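You operate a simulated robot arm through the tools that you are given. There is no shell and no other tool.

You are at the controls of a simulated robot arm. One attempt, no reset.

JOB
Swap the silver clamp on the rail for the green one.
Fine: the silver one goes in the green drawer; shut it and lock it with the blue lever.
Where things are to end (x, y in the base frame): silver clamp within 60 mm of [850, 680].

The check looks at the end state, three seconds after you hand in, the way a careful person would. Anything else that was tipped, shoved, dropped, spilled or broken makes it a failure.

ROBOT AND FRAMES
A 7-joint arm with a two-finger parallel gripper, fixed in place. Base frame: the origin is at the foot of the arm, x ahead of it, y to its left, z up. Lengths are in mm, angles in degrees, forces in N, time in s.
Its first joint turns from -132.0 to 132.0 degrees. Payload 3.91 kg.
The TCP is the grasp point between the finger pads, 30 mm short of the fingertips. In the tool frame z runs along the fingers and y along their closing line. Largest opening 110 mm; finger width 20, thickness 10; the body of the gripper, 48 by 112 mm, starts 55 mm behind the TCP.
Orientation is that of the tool frame in the base frame, as a unit quaternion [w, x, y, z]. With the fingers straight down and closing along the base's y, the tool's x points along the base's -x, its y along +y and its z along -z.

CONTROLS
- The arm moves only by the tool move_arm. Its argument "steps" is a list of rows, each an object of numbers (a shift or turn left out is 0, a gripper value left out holds the last): "dx", "dy", "dz": the shift along the base's x, y, z in mm; "wx", "wy", "wz": the turn, a rotation vector about the base's x, y, z in degrees; "jaw": the opening, from 0 (shut) to 1 (fully open). In form: [{"dx": .., "dy": .., "dz": .., "wx": .., "wy": .., "wz": .., "jaw": ..}, ...]. A call has 1 to 20 rows; each row shifts and turns the commanded pose from where the row before left it. A row lasts 0.2 s, in which the tool goes at most 50 mm and 8.6 degrees; a call with a longer step from one row to the next is refused whole, and so is a gripper value outside its range. Where a pose cannot be reached the arm comes as near as it can. A force on the tool above 80 N (or 10 N above the force at the start of the call, whichever is more), or a blocked arm, ends the call early, and 0.2 s more pass. Each finger travels about 108 mm/s and halts on what it meets, pressing with about 32 N; the grip force reading is that of the motor and also rises with nothing between the fingers. The clock runs only during rows and for 0.2 s after the last one: add rows that do not move to give the fingers time. It gives the time, the measured TCP pose, the force on the tool (base axes), the opening and the grip force at its end, in the units of the frame above (readings bear some noise), with the torque about the TCP (base axes, N m) and any sound that the robot's microphone picked up, and new pictures: "show" is both (left out), scene, wrist or none.
- Cameras (640 x 400 px; columns grow to the right, rows downward): "scene" is fixed at [401.7, -509.2, 1285.7]; the picture's right is [0.97, -0.23, 0.00], its down [-0.05, -0.21, -0.98] and it looks along [0.22, 0.95, -0.22] (base axes); focal length 311 px, centre (320, 200). "wrist" rides on the gripper at [72, 17, -103] in the tool frame; the picture's right is [-0.23, 0.97, 0.00], its down [-0.76, -0.18, -0.62] and it looks along [-0.61, -0.14, 0.78] (tool axes); focal length 222 px, centre (320, 200).
- pixel_to_xyz(camera, pixels): for up to 12 pixels [column, row] of the newest picture of that camera ("zoom" is the newest enlarged one), the place [x, y, z] in the base frame of the surface seen there, good to about 2 mm, but the place of the scene camera against the robot may be out by one fixed shift of up to 25 mm in any direction. The clock stands still meanwhile.
- zoom(camera, box): a new picture of the part [left, top, right, bottom] of that camera's present view, enlarged. The clock stands still meanwhile.
- hand_in(): hands the job in; it is judged then, once.

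Unless the task says otherwise, let go and move clear before handing in.

The tools are called after ">>>" as a command line: name --argument value ..., lists and objects as JSON in quotes. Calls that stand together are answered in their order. move_arm: Moves the arm, as the interface text tells. Its arguments: {"type":"object","properties":{"steps":{"type":"array","items":{"type":"object","properties":{"dx":{"type":"number"},"dy":{"type":"number"},"dz":{"type":"number"},"wx":{"type":"number"},"wy":{"type":"number"},"wz":{"type":"number"},"jaw":{"type":"number"}}}},"show":{"type":"string","enum":["both","scene","wrist","none"]}},"required":["steps"]} The other tools are called the same way: pixel_to_xyz (camera, pixels) gives the place of the surface under pixels of a picture; zoom (camera, box) takes an enlarged picture of a part of a camera's view; hand_in () hands the job in.

At the start:

```text
time: 0.0
eef_pos: [236.6, 556.2, 1277.0]
tcp_rot: [0.0, 0.001, 1.0, 0.0]
wrist_force: [-0.9, -0.2, 0.2]
ft_torque: [0.01, 0.02, 0.01]
grip_width: 109.9
grip_force: 0.2
```

scene: 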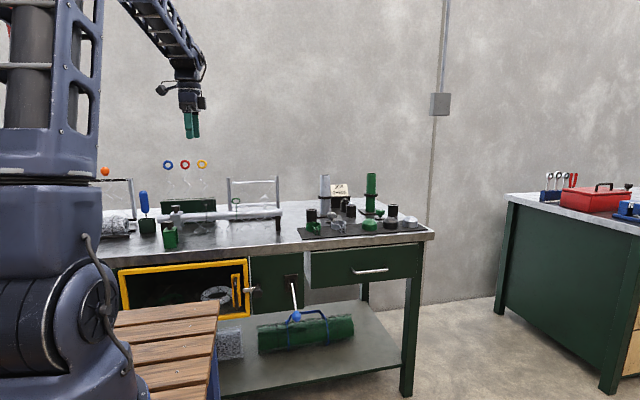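
wrist: 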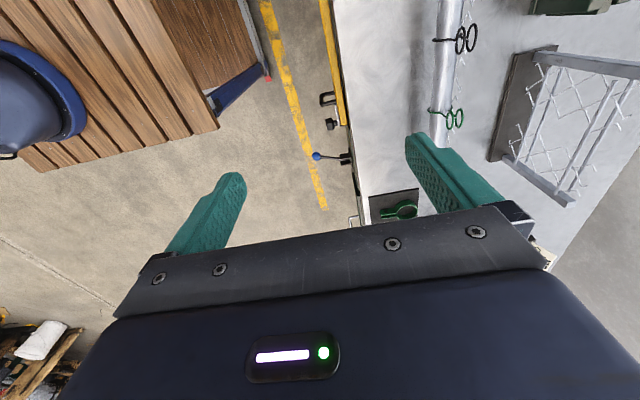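

The scene shows a bench with a rail or pipe around (250,213), several clamp-like items, a green drawer at (365,265) and a blue-knobbed lever near (296,315). I'll zoom in before moving.

>>> zoom --camera "scene" --box '[90, 150, 290, 275]'

>>> zoom --camera "scene" --box '[280, 160, 440, 260]'

>>> zoom --camera "scene" --box '[230, 230, 430, 355]'

>>> zoom --camera "wrist" --box '[300, 0, 620, 230]'

```text
3.20 times, centred on (190, 212) of scene
```

zoom: 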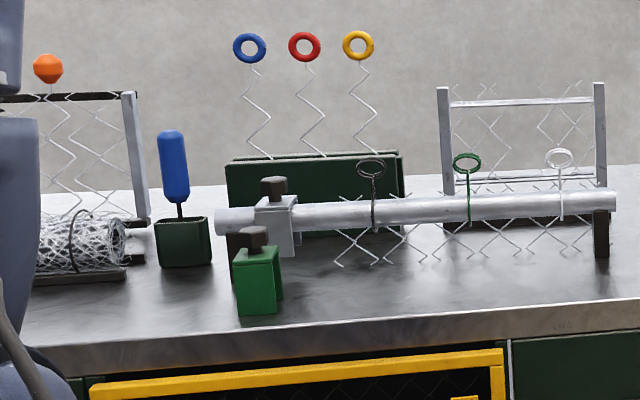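

```text
4.00 times, centred on (360, 210) of scene
```

zoom: 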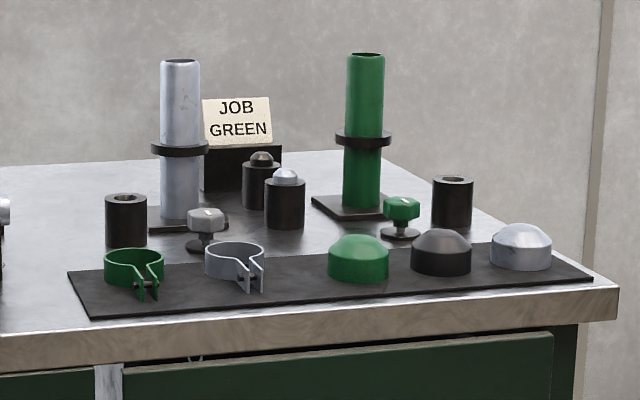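

```text
3.20 times, centred on (330, 292) of scene
```

zoom: 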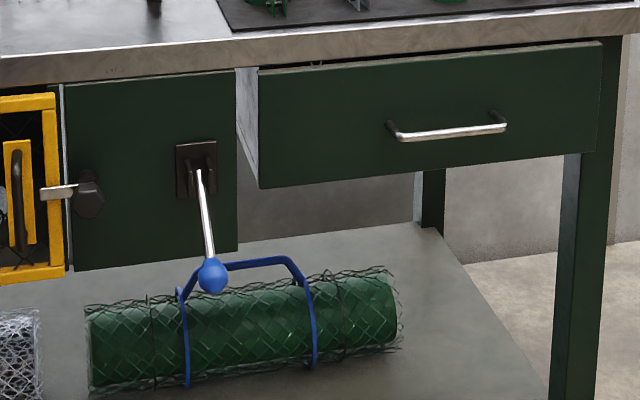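

```text
1.74 times, centred on (460, 115) of wrist
```

zoom: 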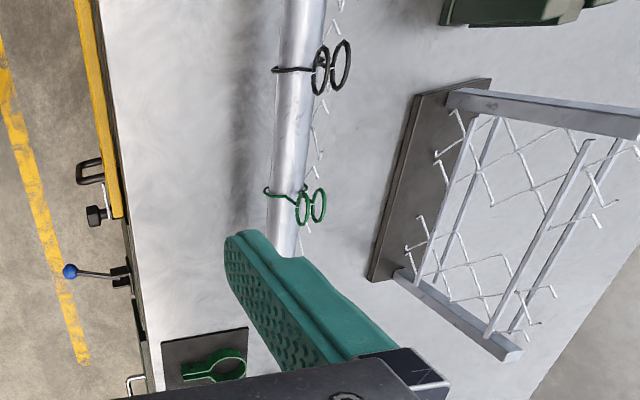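

The zooms show a silver block clamp with a dark knob on the rail near scene (177,215). A green one of the same shape stands in front of it near (170,238), and the drawer front is ajar. I'll measure the main points.

>>> pixel_to_xyz --camera "scene" --pixels '[[177, 220], [176, 208], [169, 240], [169, 225], [165, 219], [230, 214], [276, 211], [278, 225], [211, 203], [236, 203], [264, 201], [157, 265]]'

>>> pixel_to_xyz --camera "scene" --pixels '[[312, 255], [417, 245], [312, 287], [417, 275], [372, 271], [353, 272], [386, 269], [296, 316], [292, 284], [308, 255], [304, 253], [250, 292]]'

>>> pixel_to_xyz --camera "scene" --pixels '[[313, 226], [338, 224], [205, 240], [215, 237], [147, 222], [144, 200], [168, 164], [190, 205], [113, 226], [251, 200], [400, 227], [425, 229]]'

>>> zoom --camera "scene" --box '[150, 195, 214, 255]'

```text
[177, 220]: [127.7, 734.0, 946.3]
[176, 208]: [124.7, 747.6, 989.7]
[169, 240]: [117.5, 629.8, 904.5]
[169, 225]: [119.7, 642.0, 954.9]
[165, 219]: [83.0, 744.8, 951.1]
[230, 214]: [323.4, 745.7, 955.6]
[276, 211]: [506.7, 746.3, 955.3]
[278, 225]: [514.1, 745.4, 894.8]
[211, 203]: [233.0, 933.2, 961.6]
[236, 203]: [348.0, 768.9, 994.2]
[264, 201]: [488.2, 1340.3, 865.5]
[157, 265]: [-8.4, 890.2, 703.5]
```

```text
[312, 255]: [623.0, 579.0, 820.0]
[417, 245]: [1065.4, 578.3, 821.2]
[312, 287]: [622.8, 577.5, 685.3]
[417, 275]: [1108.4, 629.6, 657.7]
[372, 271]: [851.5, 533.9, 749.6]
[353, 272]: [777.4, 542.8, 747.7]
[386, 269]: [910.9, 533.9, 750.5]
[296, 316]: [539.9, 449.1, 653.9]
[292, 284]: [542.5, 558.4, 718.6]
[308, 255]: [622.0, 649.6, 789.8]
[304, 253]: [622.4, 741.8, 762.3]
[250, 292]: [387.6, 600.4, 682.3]
```

```text
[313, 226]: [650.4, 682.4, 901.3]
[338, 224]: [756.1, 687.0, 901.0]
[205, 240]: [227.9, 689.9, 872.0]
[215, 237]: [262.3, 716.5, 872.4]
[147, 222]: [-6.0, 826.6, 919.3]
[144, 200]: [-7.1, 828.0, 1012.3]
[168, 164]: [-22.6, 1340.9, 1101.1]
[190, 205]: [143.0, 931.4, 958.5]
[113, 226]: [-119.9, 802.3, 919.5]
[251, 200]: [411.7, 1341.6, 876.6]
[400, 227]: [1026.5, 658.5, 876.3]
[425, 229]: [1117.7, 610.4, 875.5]
```

```text
6.67 times, centred on (182, 225) of scene
```

zoom: 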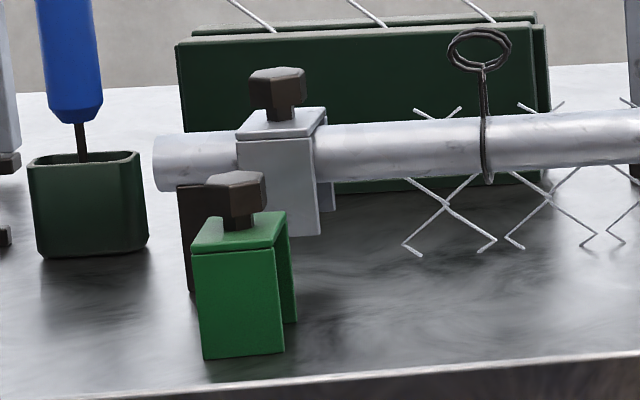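

The two saddle clamps sit at about (127,735) on the rail (silver) and (118,632) on the bench (green). Next I'll look closely at the drawer, its side, and the lever plate.

>>> zoom --camera "scene" --box '[270, 230, 350, 330]'

>>> pixel_to_xyz --camera "scene" --pixels '[[260, 270], [280, 300], [300, 260], [300, 300], [284, 278], [301, 278], [284, 290], [301, 290], [200, 258], [296, 250], [330, 241], [420, 233]]'

>>> pixel_to_xyz --camera "scene" --pixels '[[306, 262], [306, 270], [308, 280], [310, 250], [305, 256], [360, 249], [360, 253], [360, 245], [293, 290], [295, 300], [296, 308], [293, 295]]'

```text
4.00 times, centred on (310, 280) of scene
```

zoom: 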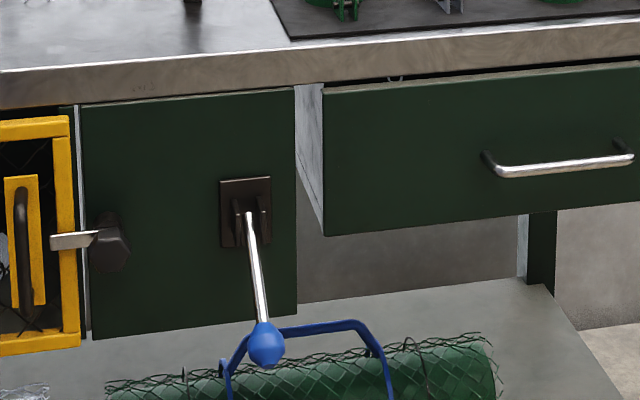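

```text
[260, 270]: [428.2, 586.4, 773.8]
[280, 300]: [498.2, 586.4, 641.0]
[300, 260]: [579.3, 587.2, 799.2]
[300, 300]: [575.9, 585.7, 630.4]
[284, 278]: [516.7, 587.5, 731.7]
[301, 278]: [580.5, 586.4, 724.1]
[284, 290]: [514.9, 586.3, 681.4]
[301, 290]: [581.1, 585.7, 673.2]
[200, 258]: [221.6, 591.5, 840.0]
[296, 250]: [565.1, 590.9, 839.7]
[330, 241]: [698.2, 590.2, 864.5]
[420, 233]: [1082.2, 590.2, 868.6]
```

```text
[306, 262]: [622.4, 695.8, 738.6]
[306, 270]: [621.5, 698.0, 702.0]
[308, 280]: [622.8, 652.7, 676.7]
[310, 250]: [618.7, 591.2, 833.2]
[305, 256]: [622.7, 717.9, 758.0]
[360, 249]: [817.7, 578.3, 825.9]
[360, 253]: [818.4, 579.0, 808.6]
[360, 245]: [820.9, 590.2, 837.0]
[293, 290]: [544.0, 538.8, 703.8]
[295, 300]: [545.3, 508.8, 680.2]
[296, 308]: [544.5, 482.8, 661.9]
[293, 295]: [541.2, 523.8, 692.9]
```

The drawer front is at y≈578 and looks shut, and the lever pivots about x at (544,560,718), with its knob low and out. I'll check the scene camera's shift against the wrist camera using features both can see.

>>> pixel_to_xyz --camera "wrist" --pixels '[[316, 156], [345, 160], [450, 30], [432, 120], [378, 150], [360, 100], [329, 99], [333, 125], [353, 222], [400, 210], [341, 60], [545, 55]]'

>>> zoom --camera "wrist" --box '[290, 70, 450, 240]'

>>> pixel_to_xyz --camera "scene" --pixels '[[296, 315], [293, 289], [207, 212], [236, 212], [297, 238], [249, 290], [237, 220], [207, 215], [265, 209], [260, 213]]'

```text
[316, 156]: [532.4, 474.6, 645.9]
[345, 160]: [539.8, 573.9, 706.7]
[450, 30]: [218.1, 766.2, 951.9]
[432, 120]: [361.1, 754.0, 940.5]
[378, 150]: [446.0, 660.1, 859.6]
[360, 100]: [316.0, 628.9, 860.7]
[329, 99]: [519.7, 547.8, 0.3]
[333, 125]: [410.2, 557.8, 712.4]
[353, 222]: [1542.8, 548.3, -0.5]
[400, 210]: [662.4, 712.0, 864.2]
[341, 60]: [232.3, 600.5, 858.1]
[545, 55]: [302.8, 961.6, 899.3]
```

```text
2.35 times, centred on (370, 155) of wrist
```

zoom: 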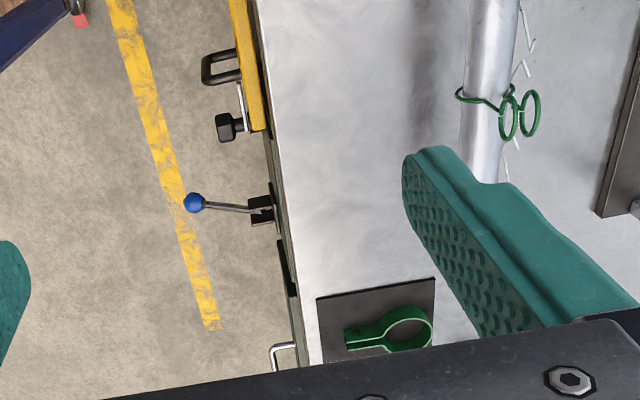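

```text
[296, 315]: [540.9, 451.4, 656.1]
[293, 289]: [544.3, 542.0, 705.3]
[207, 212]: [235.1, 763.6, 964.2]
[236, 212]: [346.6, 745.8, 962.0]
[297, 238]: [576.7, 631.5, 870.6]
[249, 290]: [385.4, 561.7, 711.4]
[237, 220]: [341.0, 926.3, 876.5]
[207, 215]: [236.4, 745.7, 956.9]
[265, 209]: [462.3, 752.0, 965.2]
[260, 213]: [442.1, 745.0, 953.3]
```

The wrist view puts the bench at z≈860 and features about 15–20 mm further in +y than the scene view does, so the scene camera is shifted. I'll move the wrist camera over to look at the clamps.

>>> move_arm --steps '[{"dx": -27, "dy": 16, "dz": -10}, {"dx": -27, "dy": 16, "dz": -10}, {"dx": -27, "dy": 16, "dz": -10}, {"dx": -27, "dy": 16, "dz": -10}, {"dx": -27, "dy": 16, "dz": -10}, {"dx": -27, "dy": 16, "dz": -10}, {"dx": -27, "dy": 16, "dz": -10}, {"dx": -27, "dy": 16, "dz": -10}, {"dx": -27, "dy": 16, "dz": -10}, {"dx": -27, "dy": 16, "dz": -10}, {}]'

```text
time: 2.4
eef_pos: [-32.8, 718.2, 1177.5]
tcp_rot: [0.0, 0.0, 1.0, 0.0]
wrist_force: [0.1, 0.2, 0.5]
ft_torque: [-0.01, 0.02, 0.0]
grip_width: 110.0
grip_force: 0.1
```

scene: 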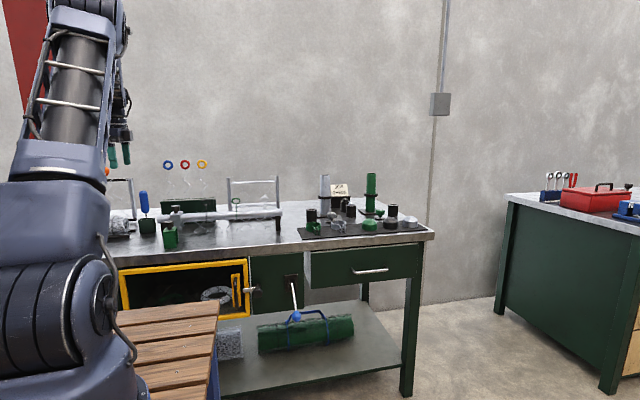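
wrist: 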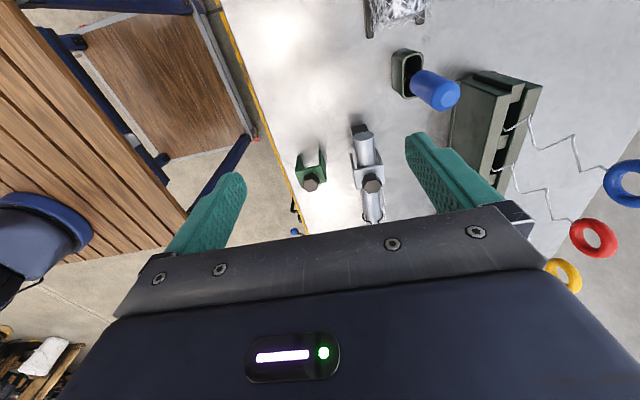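

>>> zoom --camera "wrist" --box '[280, 100, 440, 230]'

>>> pixel_to_xyz --camera "wrist" --pixels '[[311, 183], [309, 157], [298, 160], [322, 160], [372, 184], [366, 172], [352, 170], [382, 170], [366, 150], [360, 128], [365, 145], [375, 205]]'

```text
3.08 times, centred on (360, 165) of wrist
```

zoom: 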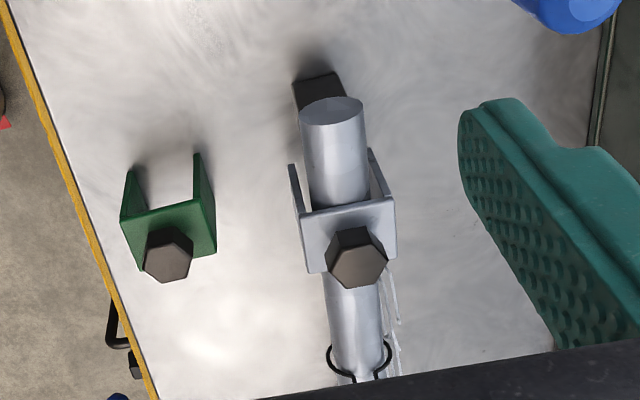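

```text
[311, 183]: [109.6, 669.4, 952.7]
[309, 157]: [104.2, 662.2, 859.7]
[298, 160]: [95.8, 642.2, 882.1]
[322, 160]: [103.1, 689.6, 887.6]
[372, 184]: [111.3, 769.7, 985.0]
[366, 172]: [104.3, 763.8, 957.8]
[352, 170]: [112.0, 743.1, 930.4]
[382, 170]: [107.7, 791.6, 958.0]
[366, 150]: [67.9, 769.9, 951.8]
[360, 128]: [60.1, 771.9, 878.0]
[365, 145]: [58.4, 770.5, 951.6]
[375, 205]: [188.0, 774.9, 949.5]
```

The wrist zoom shows the silver saddle at zoom (345,240) over the rail and the green one at zoom (165,230) on the bench, each with a hex knob. I'll measure their edges finely.

>>> pixel_to_xyz --camera "zoom" --pixels '[[358, 238], [357, 270], [310, 240], [392, 225], [350, 212], [305, 215], [390, 200], [375, 155], [293, 170], [330, 255], [384, 258], [345, 260]]'

>>> pixel_to_xyz --camera "zoom" --pixels '[[168, 238], [168, 265], [127, 240], [210, 230], [165, 213], [125, 216], [203, 202], [130, 172], [198, 156], [147, 260], [190, 256], [135, 258]]'

>>> pixel_to_xyz --camera "zoom" --pixels '[[307, 150], [362, 150], [335, 150], [330, 100], [318, 190], [358, 190], [335, 330], [375, 330], [355, 310], [250, 200], [60, 150], [390, 60]]'

```text
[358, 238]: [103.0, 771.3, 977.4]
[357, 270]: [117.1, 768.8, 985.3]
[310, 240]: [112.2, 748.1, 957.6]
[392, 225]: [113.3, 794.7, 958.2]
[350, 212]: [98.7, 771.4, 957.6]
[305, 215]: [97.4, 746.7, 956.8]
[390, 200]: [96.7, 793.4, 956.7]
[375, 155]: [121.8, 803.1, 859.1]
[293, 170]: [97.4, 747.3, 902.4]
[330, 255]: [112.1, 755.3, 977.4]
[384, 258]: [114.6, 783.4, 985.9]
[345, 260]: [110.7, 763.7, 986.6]
```

```text
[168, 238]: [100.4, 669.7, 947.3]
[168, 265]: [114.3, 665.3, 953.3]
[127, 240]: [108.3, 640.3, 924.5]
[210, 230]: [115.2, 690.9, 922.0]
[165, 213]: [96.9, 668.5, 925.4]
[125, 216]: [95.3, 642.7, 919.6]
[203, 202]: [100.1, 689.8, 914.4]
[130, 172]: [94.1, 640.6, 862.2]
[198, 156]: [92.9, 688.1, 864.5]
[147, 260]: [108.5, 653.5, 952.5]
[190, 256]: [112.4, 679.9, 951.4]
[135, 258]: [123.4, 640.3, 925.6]
```

```text
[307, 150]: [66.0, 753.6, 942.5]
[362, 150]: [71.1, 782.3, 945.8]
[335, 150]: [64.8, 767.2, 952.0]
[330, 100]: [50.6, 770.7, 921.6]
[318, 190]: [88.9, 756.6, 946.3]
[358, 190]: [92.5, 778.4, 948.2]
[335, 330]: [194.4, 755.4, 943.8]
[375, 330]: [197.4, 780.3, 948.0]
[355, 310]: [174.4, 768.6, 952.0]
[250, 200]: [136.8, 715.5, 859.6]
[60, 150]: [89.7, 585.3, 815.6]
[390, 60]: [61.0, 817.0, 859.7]
```

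Measured: silver body y 745–795, top z≈957, knob top 986 at about (116,769). Green body y 640–691, top 925, knob at about (114,666). I'll open the drawer first, so I'm travelling toward it high up.

>>> move_arm --steps '[{"dx": 43, "dy": -21, "dz": -2}, {"dx": 43, "dy": -21, "dz": -2}, {"dx": 43, "dy": -21, "dz": -2}, {"dx": 43, "dy": -21, "dz": -2}, {"dx": 43, "dy": -21, "dz": -2}, {"dx": 43, "dy": -21, "dz": -2}, {"dx": 43, "dy": -21, "dz": -2}, {"dx": 43, "dy": -21, "dz": -2}, {"dx": 43, "dy": -21, "dz": -2}, {"dx": 43, "dy": -21, "dz": -2}, {"dx": 43, "dy": -21, "dz": -2}, {"dx": 43, "dy": -21, "dz": -2}, {"dx": 43, "dy": -21, "dz": -2}, {"dx": 43, "dy": -21, "dz": -2}, {"dx": 43, "dy": -21, "dz": -2}, {"dx": 43, "dy": -21, "dz": -2}, {}]'

```text
time: 6.0
eef_pos: [655.5, 378.9, 1144.2]
tcp_rot: [0.0, 0.0, 1.0, 0.0]
wrist_force: [-0.2, -1.0, 0.9]
ft_torque: [-0.05, -0.03, 0.02]
grip_width: 109.9
grip_force: 0.1
```

scene: 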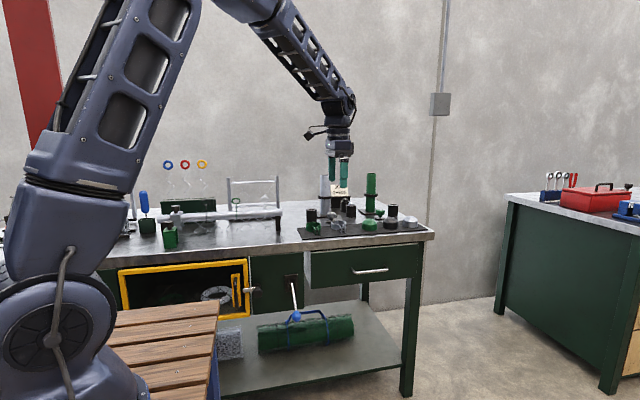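
wrist: 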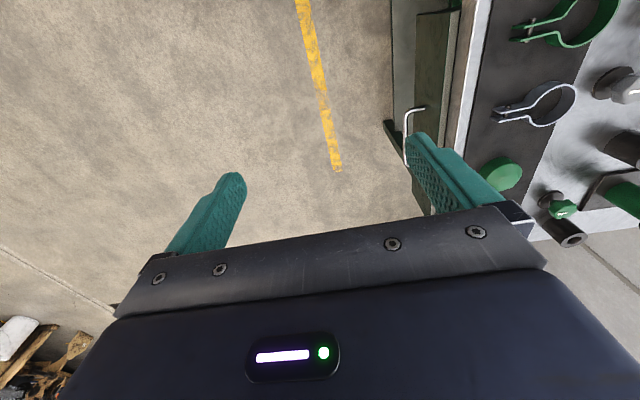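

The handle is visible in the wrist view at (415,130). I'll lower and turn the tool to point horizontally toward +y so it faces the drawer.

>>> move_arm --steps '[{"wx": 7.5, "dz": -32, "dx": 8}, {"wx": 7.5, "dz": -32, "dx": 8}, {"wx": 7.5, "dz": -32, "dx": 8}, {"wx": 7.5, "dz": -32, "dx": 8}, {"wx": 7.5, "dz": -32, "dx": 8}, {"wx": 7.5, "dz": -32, "dx": 8}, {"wx": 7.5, "dz": -32, "dx": 8}, {"wx": 7.5, "dz": -32, "dx": 8}, {"wx": 7.5, "dz": -32, "dx": 8}, {"wx": 7.5, "dz": -32, "dx": 8}, {"wx": 7.5, "dz": -32, "dx": 8}, {"wx": 7.5, "dz": -32, "dx": 8}, {}, {}]'

```text
time: 9.0
eef_pos: [751.4, 379.2, 760.1]
tcp_rot: [0.001, 0.0, 0.707, 0.707]
wrist_force: [0.3, -0.3, -0.1]
ft_torque: [0.0, 0.01, 0.03]
grip_width: 110.0
grip_force: 0.0
```

scene: 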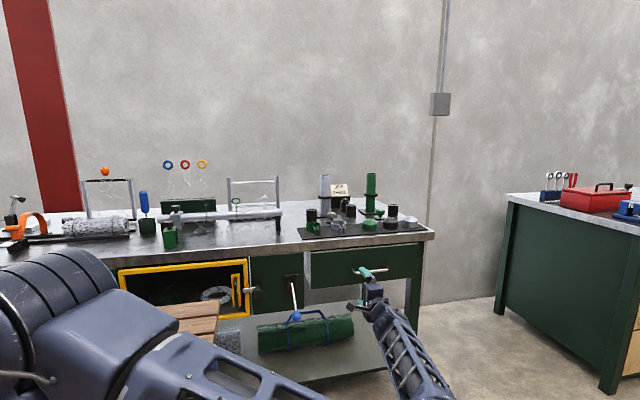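
wrist: 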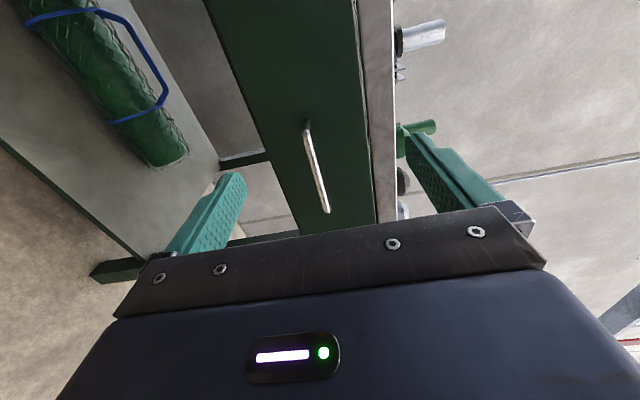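

The pose was reached, and the handle shows in the wrist view from (307,125) to (326,210). I'll measure it.

>>> pixel_to_xyz --camera "wrist" --pixels '[[310, 145], [315, 165], [320, 185], [324, 203], [307, 127], [290, 160], [340, 160], [268, 145], [352, 100], [375, 100], [230, 50], [360, 190]]'

>>> zoom --camera "wrist" --box '[200, 0, 420, 240]'

```text
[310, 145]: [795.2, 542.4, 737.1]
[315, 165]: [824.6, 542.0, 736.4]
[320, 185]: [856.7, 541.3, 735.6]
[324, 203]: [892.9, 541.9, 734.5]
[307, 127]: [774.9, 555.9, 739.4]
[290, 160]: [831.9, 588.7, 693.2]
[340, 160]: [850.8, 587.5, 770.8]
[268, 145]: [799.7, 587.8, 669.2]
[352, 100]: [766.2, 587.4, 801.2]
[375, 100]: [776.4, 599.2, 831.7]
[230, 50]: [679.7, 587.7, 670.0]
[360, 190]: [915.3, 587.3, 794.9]
```

```text
1.67 times, centred on (310, 120) of wrist
```

zoom: 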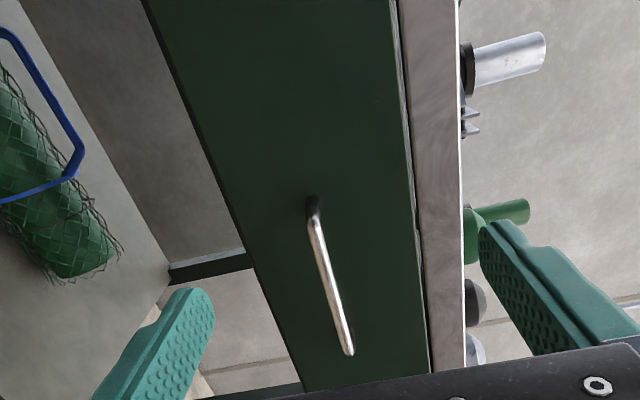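

The bar is at y≈545, z≈736, with the front face at y≈587.5. I'll move the open gripper around it and close.

>>> move_arm --steps '[{"dx": 15, "dy": 27, "dz": -4}, {"dx": 15, "dy": 27, "dz": -4}, {"dx": 15, "dy": 27, "dz": -4}, {"dx": 15, "dy": 27, "dz": -4}, {"dx": 15, "dy": 27, "dz": -4}, {"dx": 14, "dy": 28, "dz": -4}, {}, {"jaw": 0.3}, {}, {"jaw": 0}, {}, {}]'

```text
time: 11.6
eef_pos: [840.4, 542.7, 734.3]
tcp_rot: [0.0, 0.001, 0.707, 0.707]
wrist_force: [-0.3, -0.2, -8.8]
ft_torque: [-0.03, -0.13, -0.2]
grip_width: 11.8
grip_force: 45.0
```

scene: 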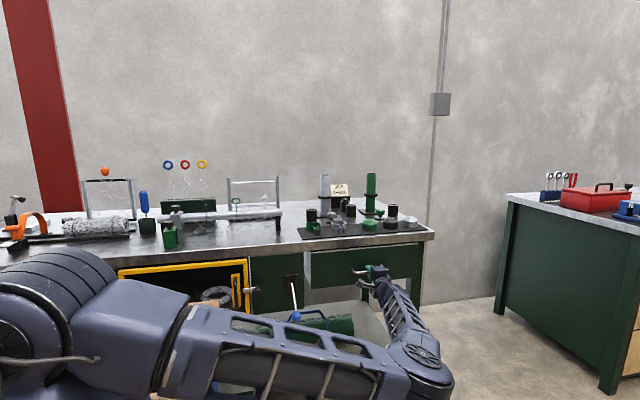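
wrist: 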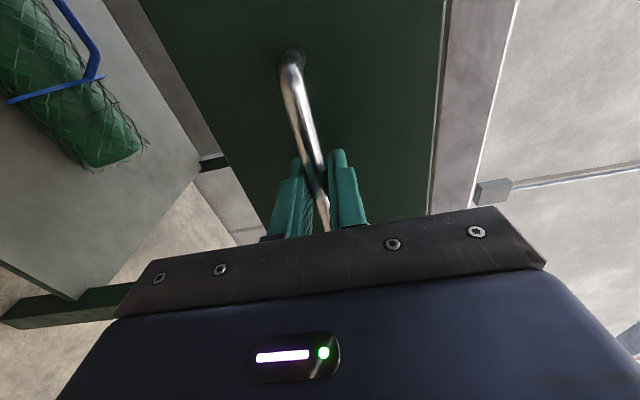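

The bar is held at 11.8 mm. I'll ease z slightly and try a gentle pull in −y.

>>> move_arm --steps '[{"dz": 1.5}, {"dy": -5}, {"dy": -5}, {"dy": -5}, {"dy": -5}, {}]'

```text
time: 13.0
eef_pos: [840.5, 524.2, 735.5]
tcp_rot: [0.0, 0.001, 0.707, 0.707]
wrist_force: [-11.6, -0.7, -45.0]
ft_torque: [-0.18, -0.23, -1.16]
grip_width: 12.0
grip_force: 45.0
```

scene: 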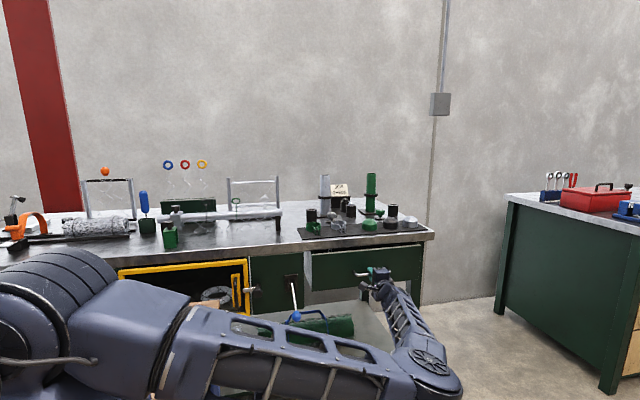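
wrist: 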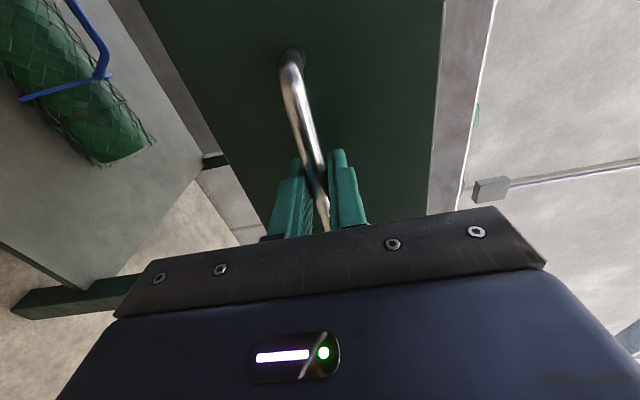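

The drawer is sliding, but the z force is −45 N because my z correction went the wrong way. I'll lower 1.9 mm and continue the pull.

>>> move_arm --steps '[{"dz": -1.9, "dx": -0.4}, {"dy": -10}, {"dy": -15}, {"dy": -15}, {}]' --show "none"

```text
time: 14.2
eef_pos: [840.4, 483.7, 735.7]
tcp_rot: [0.0, 0.002, 0.707, 0.707]
wrist_force: [-10.4, 0.0, -34.1]
ft_torque: [-0.18, -0.16, 0.56]
grip_width: 11.9
grip_force: 45.4
```

The drawer keeps sliding with no y force, and the z force is now −34 N. I'll lower a little more and continue.

>>> move_arm --steps '[{"dz": -1.5, "dx": -0.5}, {"dy": -20}, {"dy": -20}, {"dy": -20}, {}]' --show "none"

```text
time: 15.4
eef_pos: [839.5, 423.2, 735.2]
tcp_rot: [0.001, 0.001, 0.707, 0.707]
wrist_force: [-0.2, 0.0, -15.0]
ft_torque: [-0.06, -0.06, -0.2]
grip_width: 12.2
grip_force: 45.5
```

That works; I'll continue pulling to about 260 mm open.

>>> move_arm --steps '[{"dz": -0.7}, {"dy": -20}, {"dy": -20}, {"dy": -20}, {"dy": -20}, {"dy": -20}, {"dy": -20}, {"dy": -10}, {}]'

```text
time: 17.4
eef_pos: [840.3, 294.2, 735.2]
tcp_rot: [0.0, 0.002, 0.707, 0.707]
wrist_force: [20.6, 18.1, 8.7]
ft_torque: [0.02, -0.01, -0.92]
grip_width: 11.8
grip_force: 45.0
```

scene: 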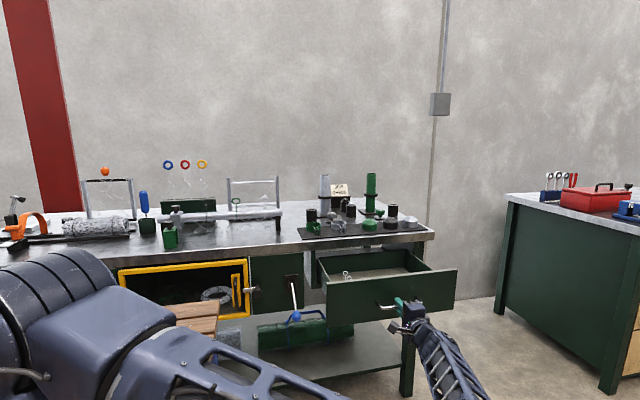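
wrist: 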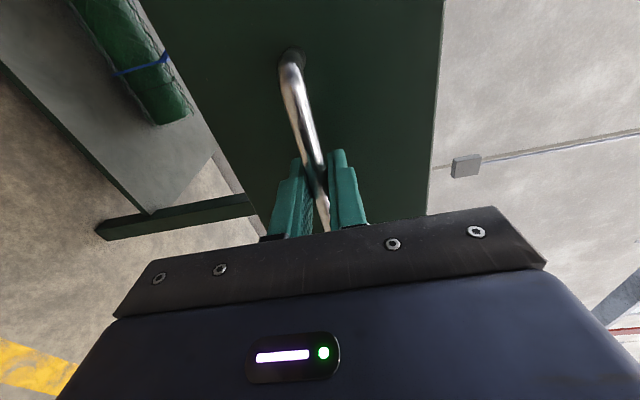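

The drawer is open about 248 mm, and the 18 N in y suggests it is at its stop. I'll look inside it.

>>> zoom --camera "scene" --box '[300, 235, 470, 340]'

>>> pixel_to_xyz --camera "scene" --pixels '[[345, 275], [360, 270], [380, 268], [400, 262], [420, 270], [340, 283], [328, 285], [317, 250], [411, 250], [330, 262], [456, 270], [433, 269]]'

```text
3.76 times, centred on (385, 288) of scene
```

zoom: 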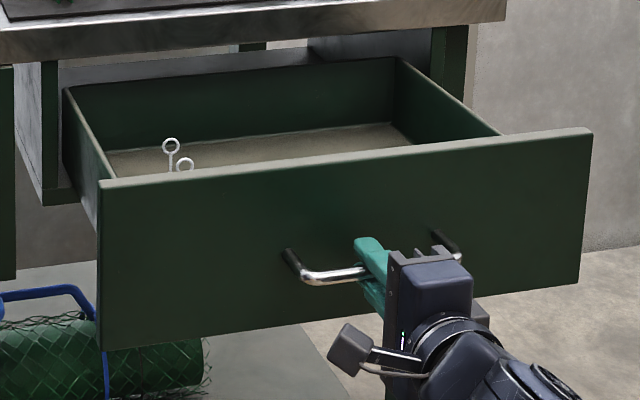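

```text
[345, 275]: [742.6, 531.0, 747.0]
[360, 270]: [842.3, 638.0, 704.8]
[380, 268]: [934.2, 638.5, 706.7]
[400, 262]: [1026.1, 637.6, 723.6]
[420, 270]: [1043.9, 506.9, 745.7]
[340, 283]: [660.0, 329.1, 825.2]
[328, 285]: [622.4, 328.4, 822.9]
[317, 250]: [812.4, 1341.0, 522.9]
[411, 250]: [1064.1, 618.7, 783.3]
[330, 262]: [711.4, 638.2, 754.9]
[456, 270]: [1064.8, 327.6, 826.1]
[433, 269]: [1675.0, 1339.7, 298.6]
```

The drawer holds something with rings around scene (345,275), about (742,540), and the floor is near z≈690. I'll release the handle, back away, then raise and turn the tool down for a look inside.

>>> move_arm --steps '[{"dy": 0.7}, {"jaw": 0.5}, {}, {}, {"dy": -25}, {"dy": -35}, {"dy": -35}, {"dz": 35}, {"dz": 40}, {"dz": 40}, {"dz": 40}, {"dz": 40}, {"dz": 40}, {"dz": 40}, {}]' --show "scene"

>>> move_arm --steps '[{"wx": -7.5, "dx": -10, "dz": 15, "dy": 15}, {"wx": -7.5, "dx": -10, "dz": 15, "dy": 15}, {"wx": -7.5, "dx": -10, "dz": 10, "dy": 15}, {"wx": -7.5, "dx": -10, "dy": 15}, {"wx": -7.5, "dx": -10, "dy": 15}, {"wx": -7.5, "dx": -10, "dy": 15}, {"wx": -7.5, "dx": -10, "dy": 15}, {"wx": -7.5, "dx": -10, "dy": 15}, {"wx": -7.5, "dx": -10, "dy": 15}, {"wx": -7.5, "dx": -10, "dy": 15}, {"wx": -7.5, "dx": -10, "dy": 15}, {"wx": -7.5, "dx": -10, "dy": 15}, {}, {}]'

```text
time: 20.6
eef_pos: [839.3, 198.2, 1010.0]
tcp_rot: [0.0, 0.0, 0.707, 0.707]
wrist_force: [0.1, -0.1, -0.7]
ft_torque: [0.0, -0.02, 0.0]
grip_width: 55.0
grip_force: 0.0
```

scene: 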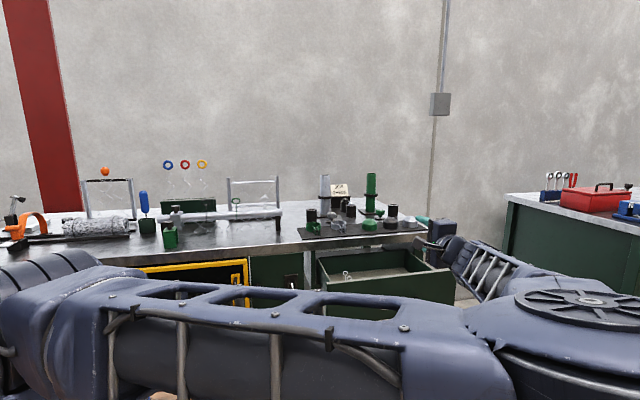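

```text
time: 23.6
eef_pos: [720.8, 379.3, 1049.4]
tcp_rot: [-0.001, 0.001, 1.0, 0.0]
wrist_force: [0.2, -0.9, 0.0]
ft_torque: [-0.01, -0.01, 0.03]
grip_width: 55.1
grip_force: 0.1
```

scene: 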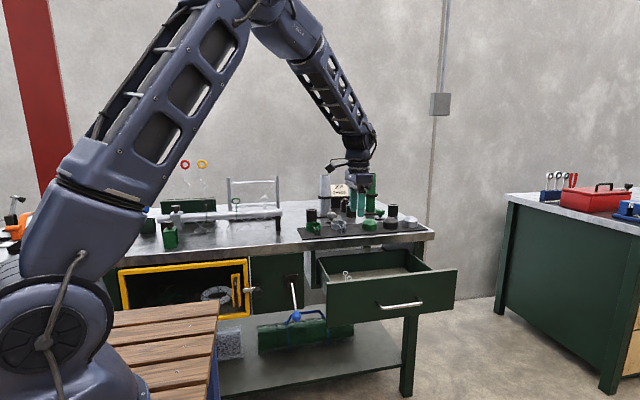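
wrist: 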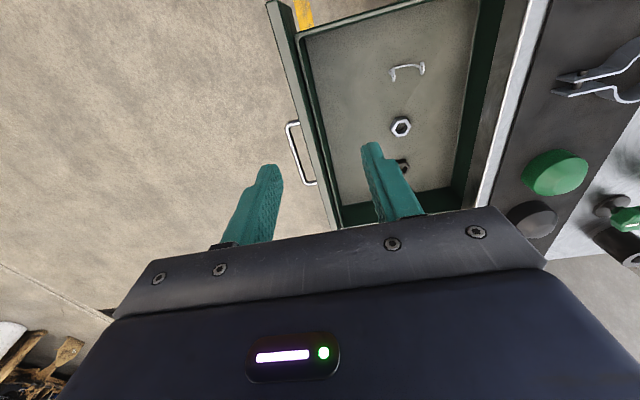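

>>> zoom --camera "wrist" --box '[280, 0, 520, 230]'

>>> pixel_to_xyz --camera "wrist" --pixels '[[400, 127], [407, 68], [395, 78], [404, 166], [370, 100], [380, 125], [330, 170], [466, 100], [300, 100], [272, 15], [430, 195], [435, 60]]'

```text
1.74 times, centred on (400, 115) of wrist
```

zoom: 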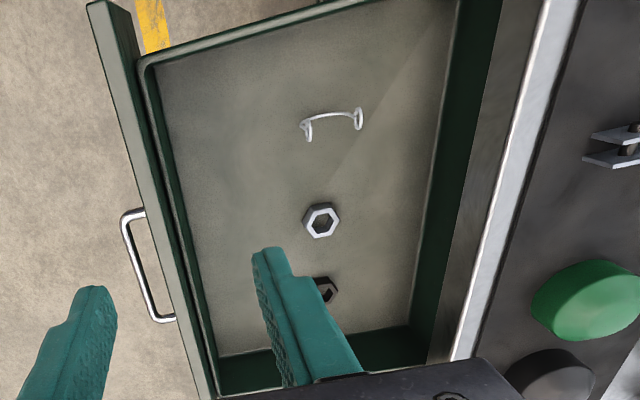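

```text
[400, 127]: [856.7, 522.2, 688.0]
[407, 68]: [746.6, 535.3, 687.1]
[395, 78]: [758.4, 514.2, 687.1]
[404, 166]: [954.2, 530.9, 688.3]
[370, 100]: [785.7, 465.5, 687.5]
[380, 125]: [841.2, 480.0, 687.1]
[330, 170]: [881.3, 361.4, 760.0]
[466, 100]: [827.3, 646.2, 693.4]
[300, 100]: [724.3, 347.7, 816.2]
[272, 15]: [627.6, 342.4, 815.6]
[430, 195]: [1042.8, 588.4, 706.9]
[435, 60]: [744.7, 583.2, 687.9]
```

The drawer floor is at z≈687.5, with a clip and nuts at y≥505 and free space around (850,435). That becomes about (850,683) once shut. Now I'm going over to the silver clamp.

>>> move_arm --steps '[{"dz": 40}, {"dz": 20, "dx": -20}, {"dx": -39, "dy": 26}, {"dx": -39, "dy": 26}, {"dx": -39, "dy": 26}, {"dx": -39, "dy": 26}, {"dx": -39, "dy": 26}, {"dx": -39, "dy": 26}, {"dx": -39, "dy": 26}, {"dx": -39, "dy": 26}, {"dx": -39, "dy": 26}, {"dx": -39, "dy": 26}, {"dx": -39, "dy": 26}, {"dx": -39, "dy": 26}, {"dx": -39, "dy": 26}, {"dx": -39, "dy": 26}, {"dx": -39, "dy": 26, "jaw": 1}, {}, {}]'

```text
time: 27.6
eef_pos: [114.4, 769.4, 1108.1]
tcp_rot: [0.001, 0.0, 1.0, 0.0]
wrist_force: [-0.8, -0.2, 0.0]
ft_torque: [-0.02, 0.01, 0.03]
grip_width: 110.1
grip_force: 0.1
```

scene: 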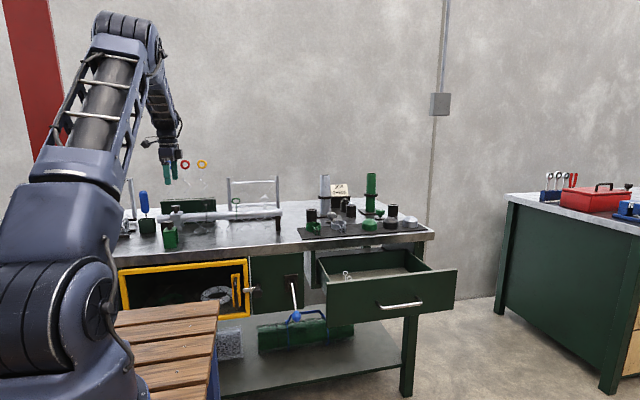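
wrist: 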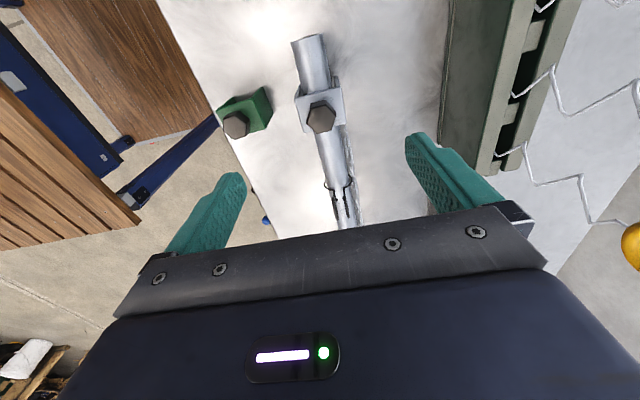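

I'm above the clamp. I'll measure its top and the green rack's near edge before descending.

>>> zoom --camera "wrist" --box '[210, 20, 460, 190]'

>>> pixel_to_xyz --camera "wrist" --pixels '[[320, 118], [298, 95], [340, 88], [304, 132], [345, 120], [321, 105], [440, 120], [460, 60], [237, 126], [222, 108], [266, 90], [271, 112]]'

```text
2.35 times, centred on (335, 105) of wrist
```

zoom: 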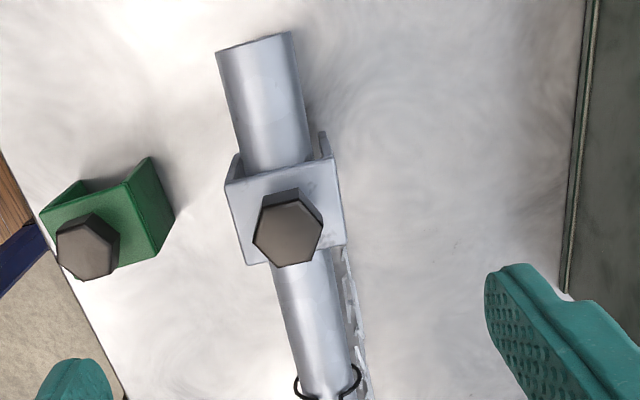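

```text
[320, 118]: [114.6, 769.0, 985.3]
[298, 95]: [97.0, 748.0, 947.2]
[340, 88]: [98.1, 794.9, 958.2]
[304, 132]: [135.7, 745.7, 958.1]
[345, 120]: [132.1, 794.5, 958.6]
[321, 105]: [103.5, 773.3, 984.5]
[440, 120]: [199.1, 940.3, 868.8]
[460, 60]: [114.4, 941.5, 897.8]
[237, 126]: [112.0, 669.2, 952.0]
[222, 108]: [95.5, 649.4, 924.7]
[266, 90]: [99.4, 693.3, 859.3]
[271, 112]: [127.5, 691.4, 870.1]
```

The silver body spans x 97–136, y 746–795. I'm descending to z≈941 and gripping its side walls.

>>> move_arm --steps '[{"dx": 1.5, "dy": 1, "dz": -40}, {"dz": -40}, {"dz": -40}, {"dz": -30}, {"dz": -17}, {}, {"jaw": 0.6}, {"jaw": 0.4}, {"jaw": 0.3}, {}, {}]'

```text
time: 30.0
eef_pos: [115.5, 770.9, 941.6]
tcp_rot: [0.0, 0.0, 1.0, 0.0]
wrist_force: [-0.3, -0.7, -0.4]
ft_torque: [0.03, -0.01, 0.0]
grip_width: 51.7
grip_force: 32.5
```

scene: 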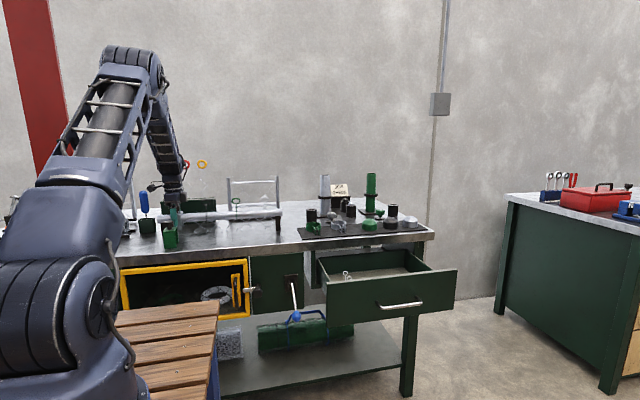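
wrist: 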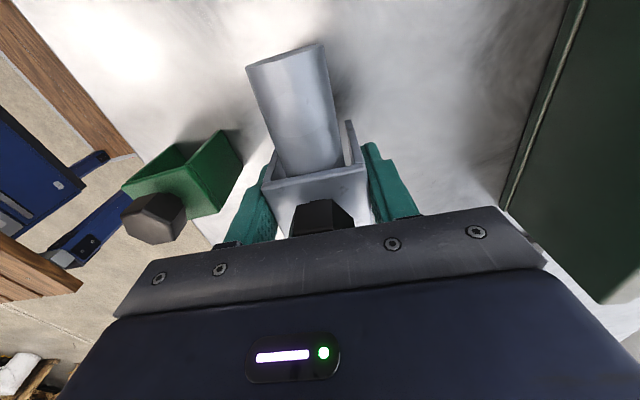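

It is gripped at 51.7 mm with balanced forces. I'll try a small gentle lift to see whether it is free.

>>> move_arm --steps '[{"jaw": 0, "dz": 0}, {}, {"dz": 2}, {"dz": 2}, {"dz": 2}, {}]' --show "wrist"

```text
time: 31.4
eef_pos: [116.8, 770.0, 948.3]
tcp_rot: [0.0, 0.0, 1.0, 0.001]
wrist_force: [-0.2, 0.3, -1.8]
ft_torque: [-0.01, -0.01, 0.01]
grip_width: 51.7
grip_force: 32.2
```

wrist: 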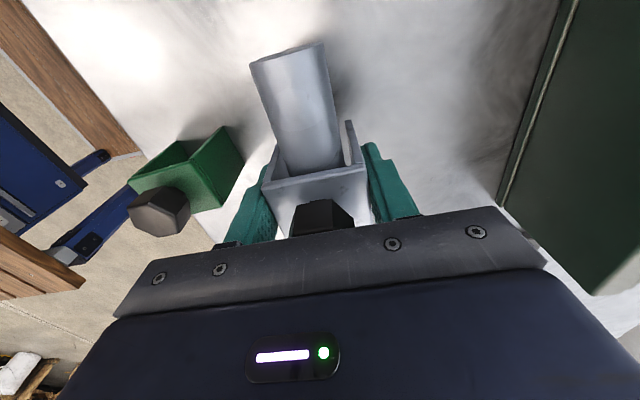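

It lifts free with only about 1.8 N. I'll raise it clear of the rail and check the rail stays put.

>>> move_arm --steps '[{"dz": 10}, {"dz": 15}, {"dz": 20}, {"dz": 25}, {"dz": 25}, {"dz": 30}, {"dz": 30}, {}]'

```text
time: 33.2
eef_pos: [117.2, 769.7, 1103.8]
tcp_rot: [0.0, 0.0, 1.0, 0.0]
wrist_force: [-0.5, -0.4, -1.7]
ft_torque: [-0.01, -0.02, 0.01]
grip_width: 51.9
grip_force: 31.8
```

scene: 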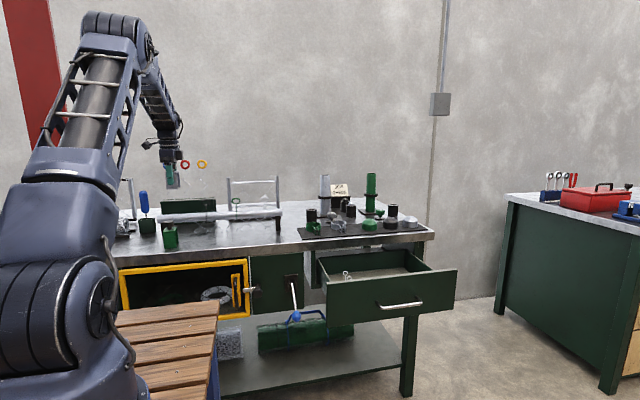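
wrist: 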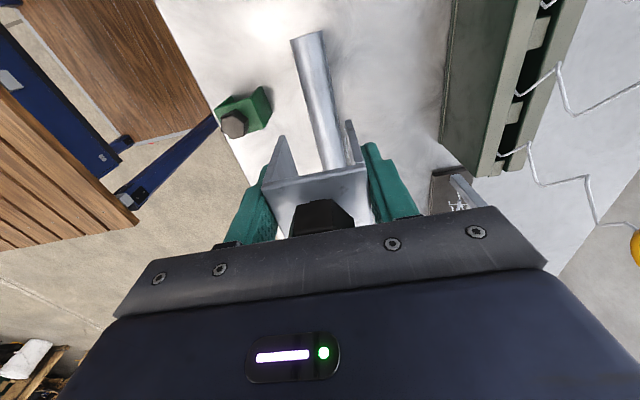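

The silver clamp is off and the rail is unchanged. I'll carry it high over to the open drawer.

>>> move_arm --steps '[{"dx": 20, "dy": -12}, {"dx": 40, "dy": -19}, {"dx": 40, "dy": -19}, {"dx": 40, "dy": -19}, {"dx": 40, "dy": -19}, {"dx": 40, "dy": -19}, {"dx": 40, "dy": -18}, {"dx": 40, "dy": -18}, {"dx": 40, "dy": -18}, {"dx": 40, "dy": -18}, {"dx": 40, "dy": -18}, {"dx": 40, "dy": -18}, {"dx": 40, "dy": -18}, {"dx": 40, "dy": -18}, {"dx": 40, "dy": -18}, {"dx": 40, "dy": -18}, {"dx": 40, "dy": -18}, {"dx": 40, "dy": -18}, {"dx": 32, "dy": -12}, {}]'

```text
time: 37.4
eef_pos: [848.9, 433.9, 1101.9]
tcp_rot: [0.0, 0.001, 1.0, 0.0]
wrist_force: [0.0, -0.3, -2.2]
ft_torque: [-0.01, 0.01, 0.03]
grip_width: 51.6
grip_force: 31.8
```

scene: 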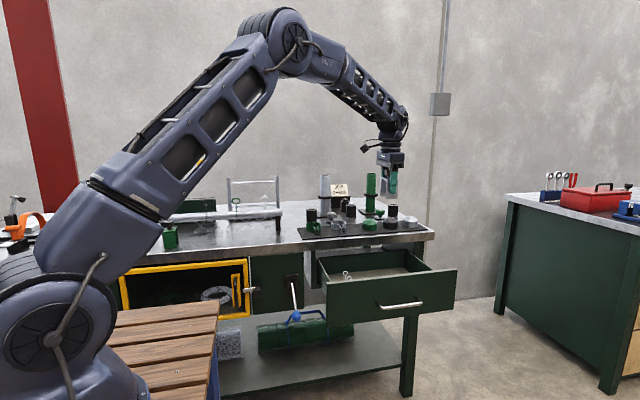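
wrist: 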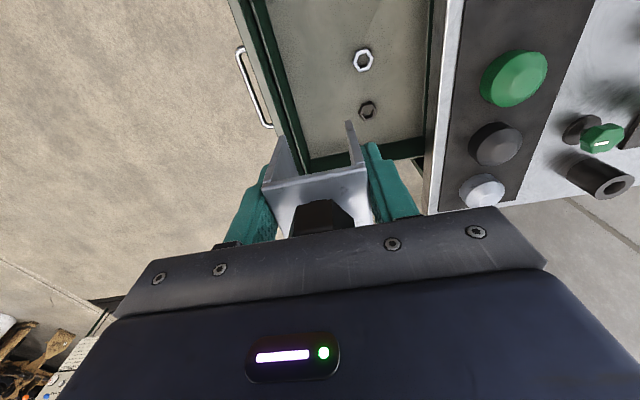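

I'm above the free area of the drawer. I'll descend most of the way, then look.

>>> move_arm --steps '[{"dy": 3, "dz": -35}, {"dz": -40}, {"dz": -40}, {"dz": -40}, {"dz": -40}, {"dz": -40}, {"dz": -35}, {"dz": -30}, {"dz": -20}, {"dz": -15}, {}]'

```text
time: 39.8
eef_pos: [849.7, 438.0, 767.1]
tcp_rot: [0.0, 0.0, 1.0, 0.0]
wrist_force: [-0.1, -1.1, -1.5]
ft_torque: [-0.01, 0.02, 0.0]
grip_width: 51.9
grip_force: 31.8
```

scene: 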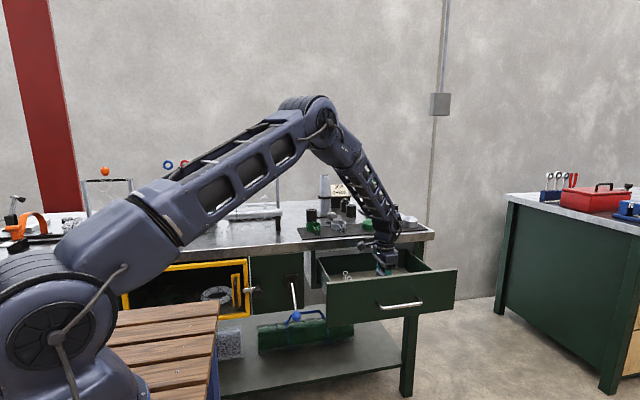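
wrist: 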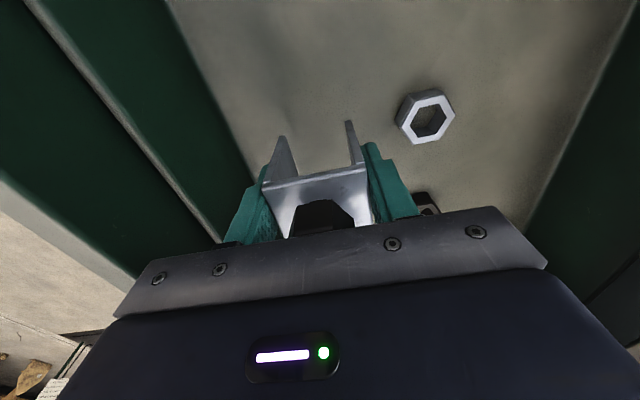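

Spacing is fine, with the nut at (425,115) well away. I'm lowering the last bit gently.

>>> move_arm --steps '[{"dz": -10}, {"dz": -10}, {"dz": -4}, {"dz": -2}, {"dz": -1}, {}]' --show "wrist"

```text
time: 41.2
eef_pos: [848.3, 437.4, 741.9]
tcp_rot: [0.0, 0.001, 1.0, 0.001]
wrist_force: [-0.4, 0.6, -1.8]
ft_torque: [-0.03, 0.0, 0.0]
grip_width: 51.7
grip_force: 32.3
```

wrist: 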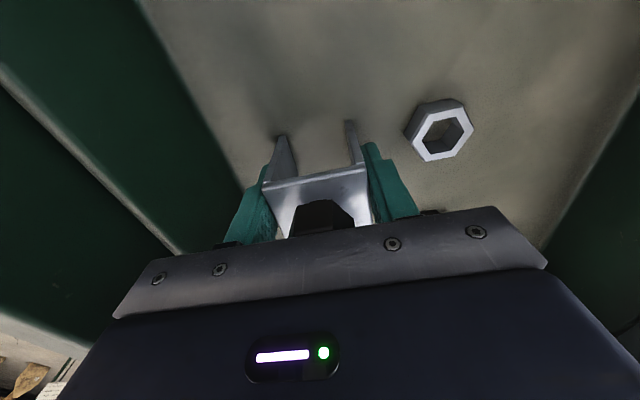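

>>> move_arm --steps '[{"dz": -1.2}, {"dz": -1.2}, {"dz": -1.2}, {}]' --show "none"

>>> pixel_to_xyz --camera "wrist" --pixels '[[310, 150], [440, 145], [415, 150], [350, 125], [281, 137]]'

```text
time: 42.2
eef_pos: [848.2, 437.2, 737.2]
tcp_rot: [0.0, 0.0, 1.0, 0.0]
wrist_force: [0.2, 0.2, -1.9]
ft_torque: [0.01, 0.03, 0.01]
grip_width: 51.9
grip_force: 32.0
```

```text
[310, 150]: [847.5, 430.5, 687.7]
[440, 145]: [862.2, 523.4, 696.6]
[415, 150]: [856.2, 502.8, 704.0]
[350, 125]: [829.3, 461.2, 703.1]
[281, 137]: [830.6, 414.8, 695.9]
```

No contact yet at z 737.2. I'll continue in 1 mm steps.

>>> move_arm --steps '[{"dz": -1}, {"dz": -1}, {"dz": -0.5}, {}]' --show "none"

```text
time: 43.2
eef_pos: [848.7, 439.2, 736.1]
tcp_rot: [0.001, 0.0, 1.0, 0.001]
wrist_force: [-2.5, -0.3, 16.9]
ft_torque: [-0.22, 0.46, 0.02]
grip_width: 51.9
grip_force: 31.9
```

Contact: 16.9 N upward at z≈736. I'll ease 0.7 mm and open the jaw just enough to let go.

>>> move_arm --steps '[{"dz": 0.8}, {}, {"jaw": 0.5}, {"jaw": 0.62}, {}, {}]' --show "wrist"

```text
time: 44.6
eef_pos: [848.9, 438.8, 735.5]
tcp_rot: [0.0, 0.0, 1.0, 0.0]
wrist_force: [0.4, 0.1, -0.2]
ft_torque: [-0.01, -0.02, 0.01]
grip_width: 68.0
grip_force: 0.1
```

wrist: 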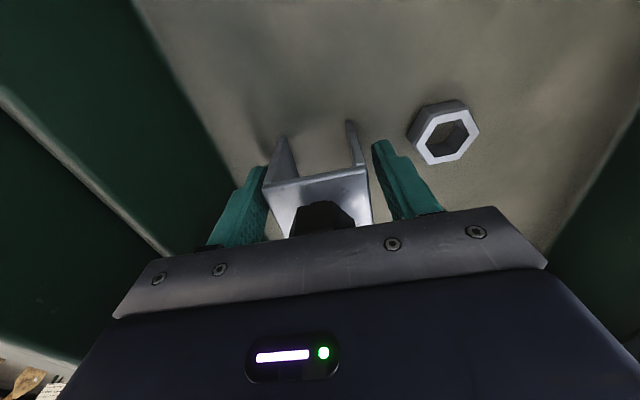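

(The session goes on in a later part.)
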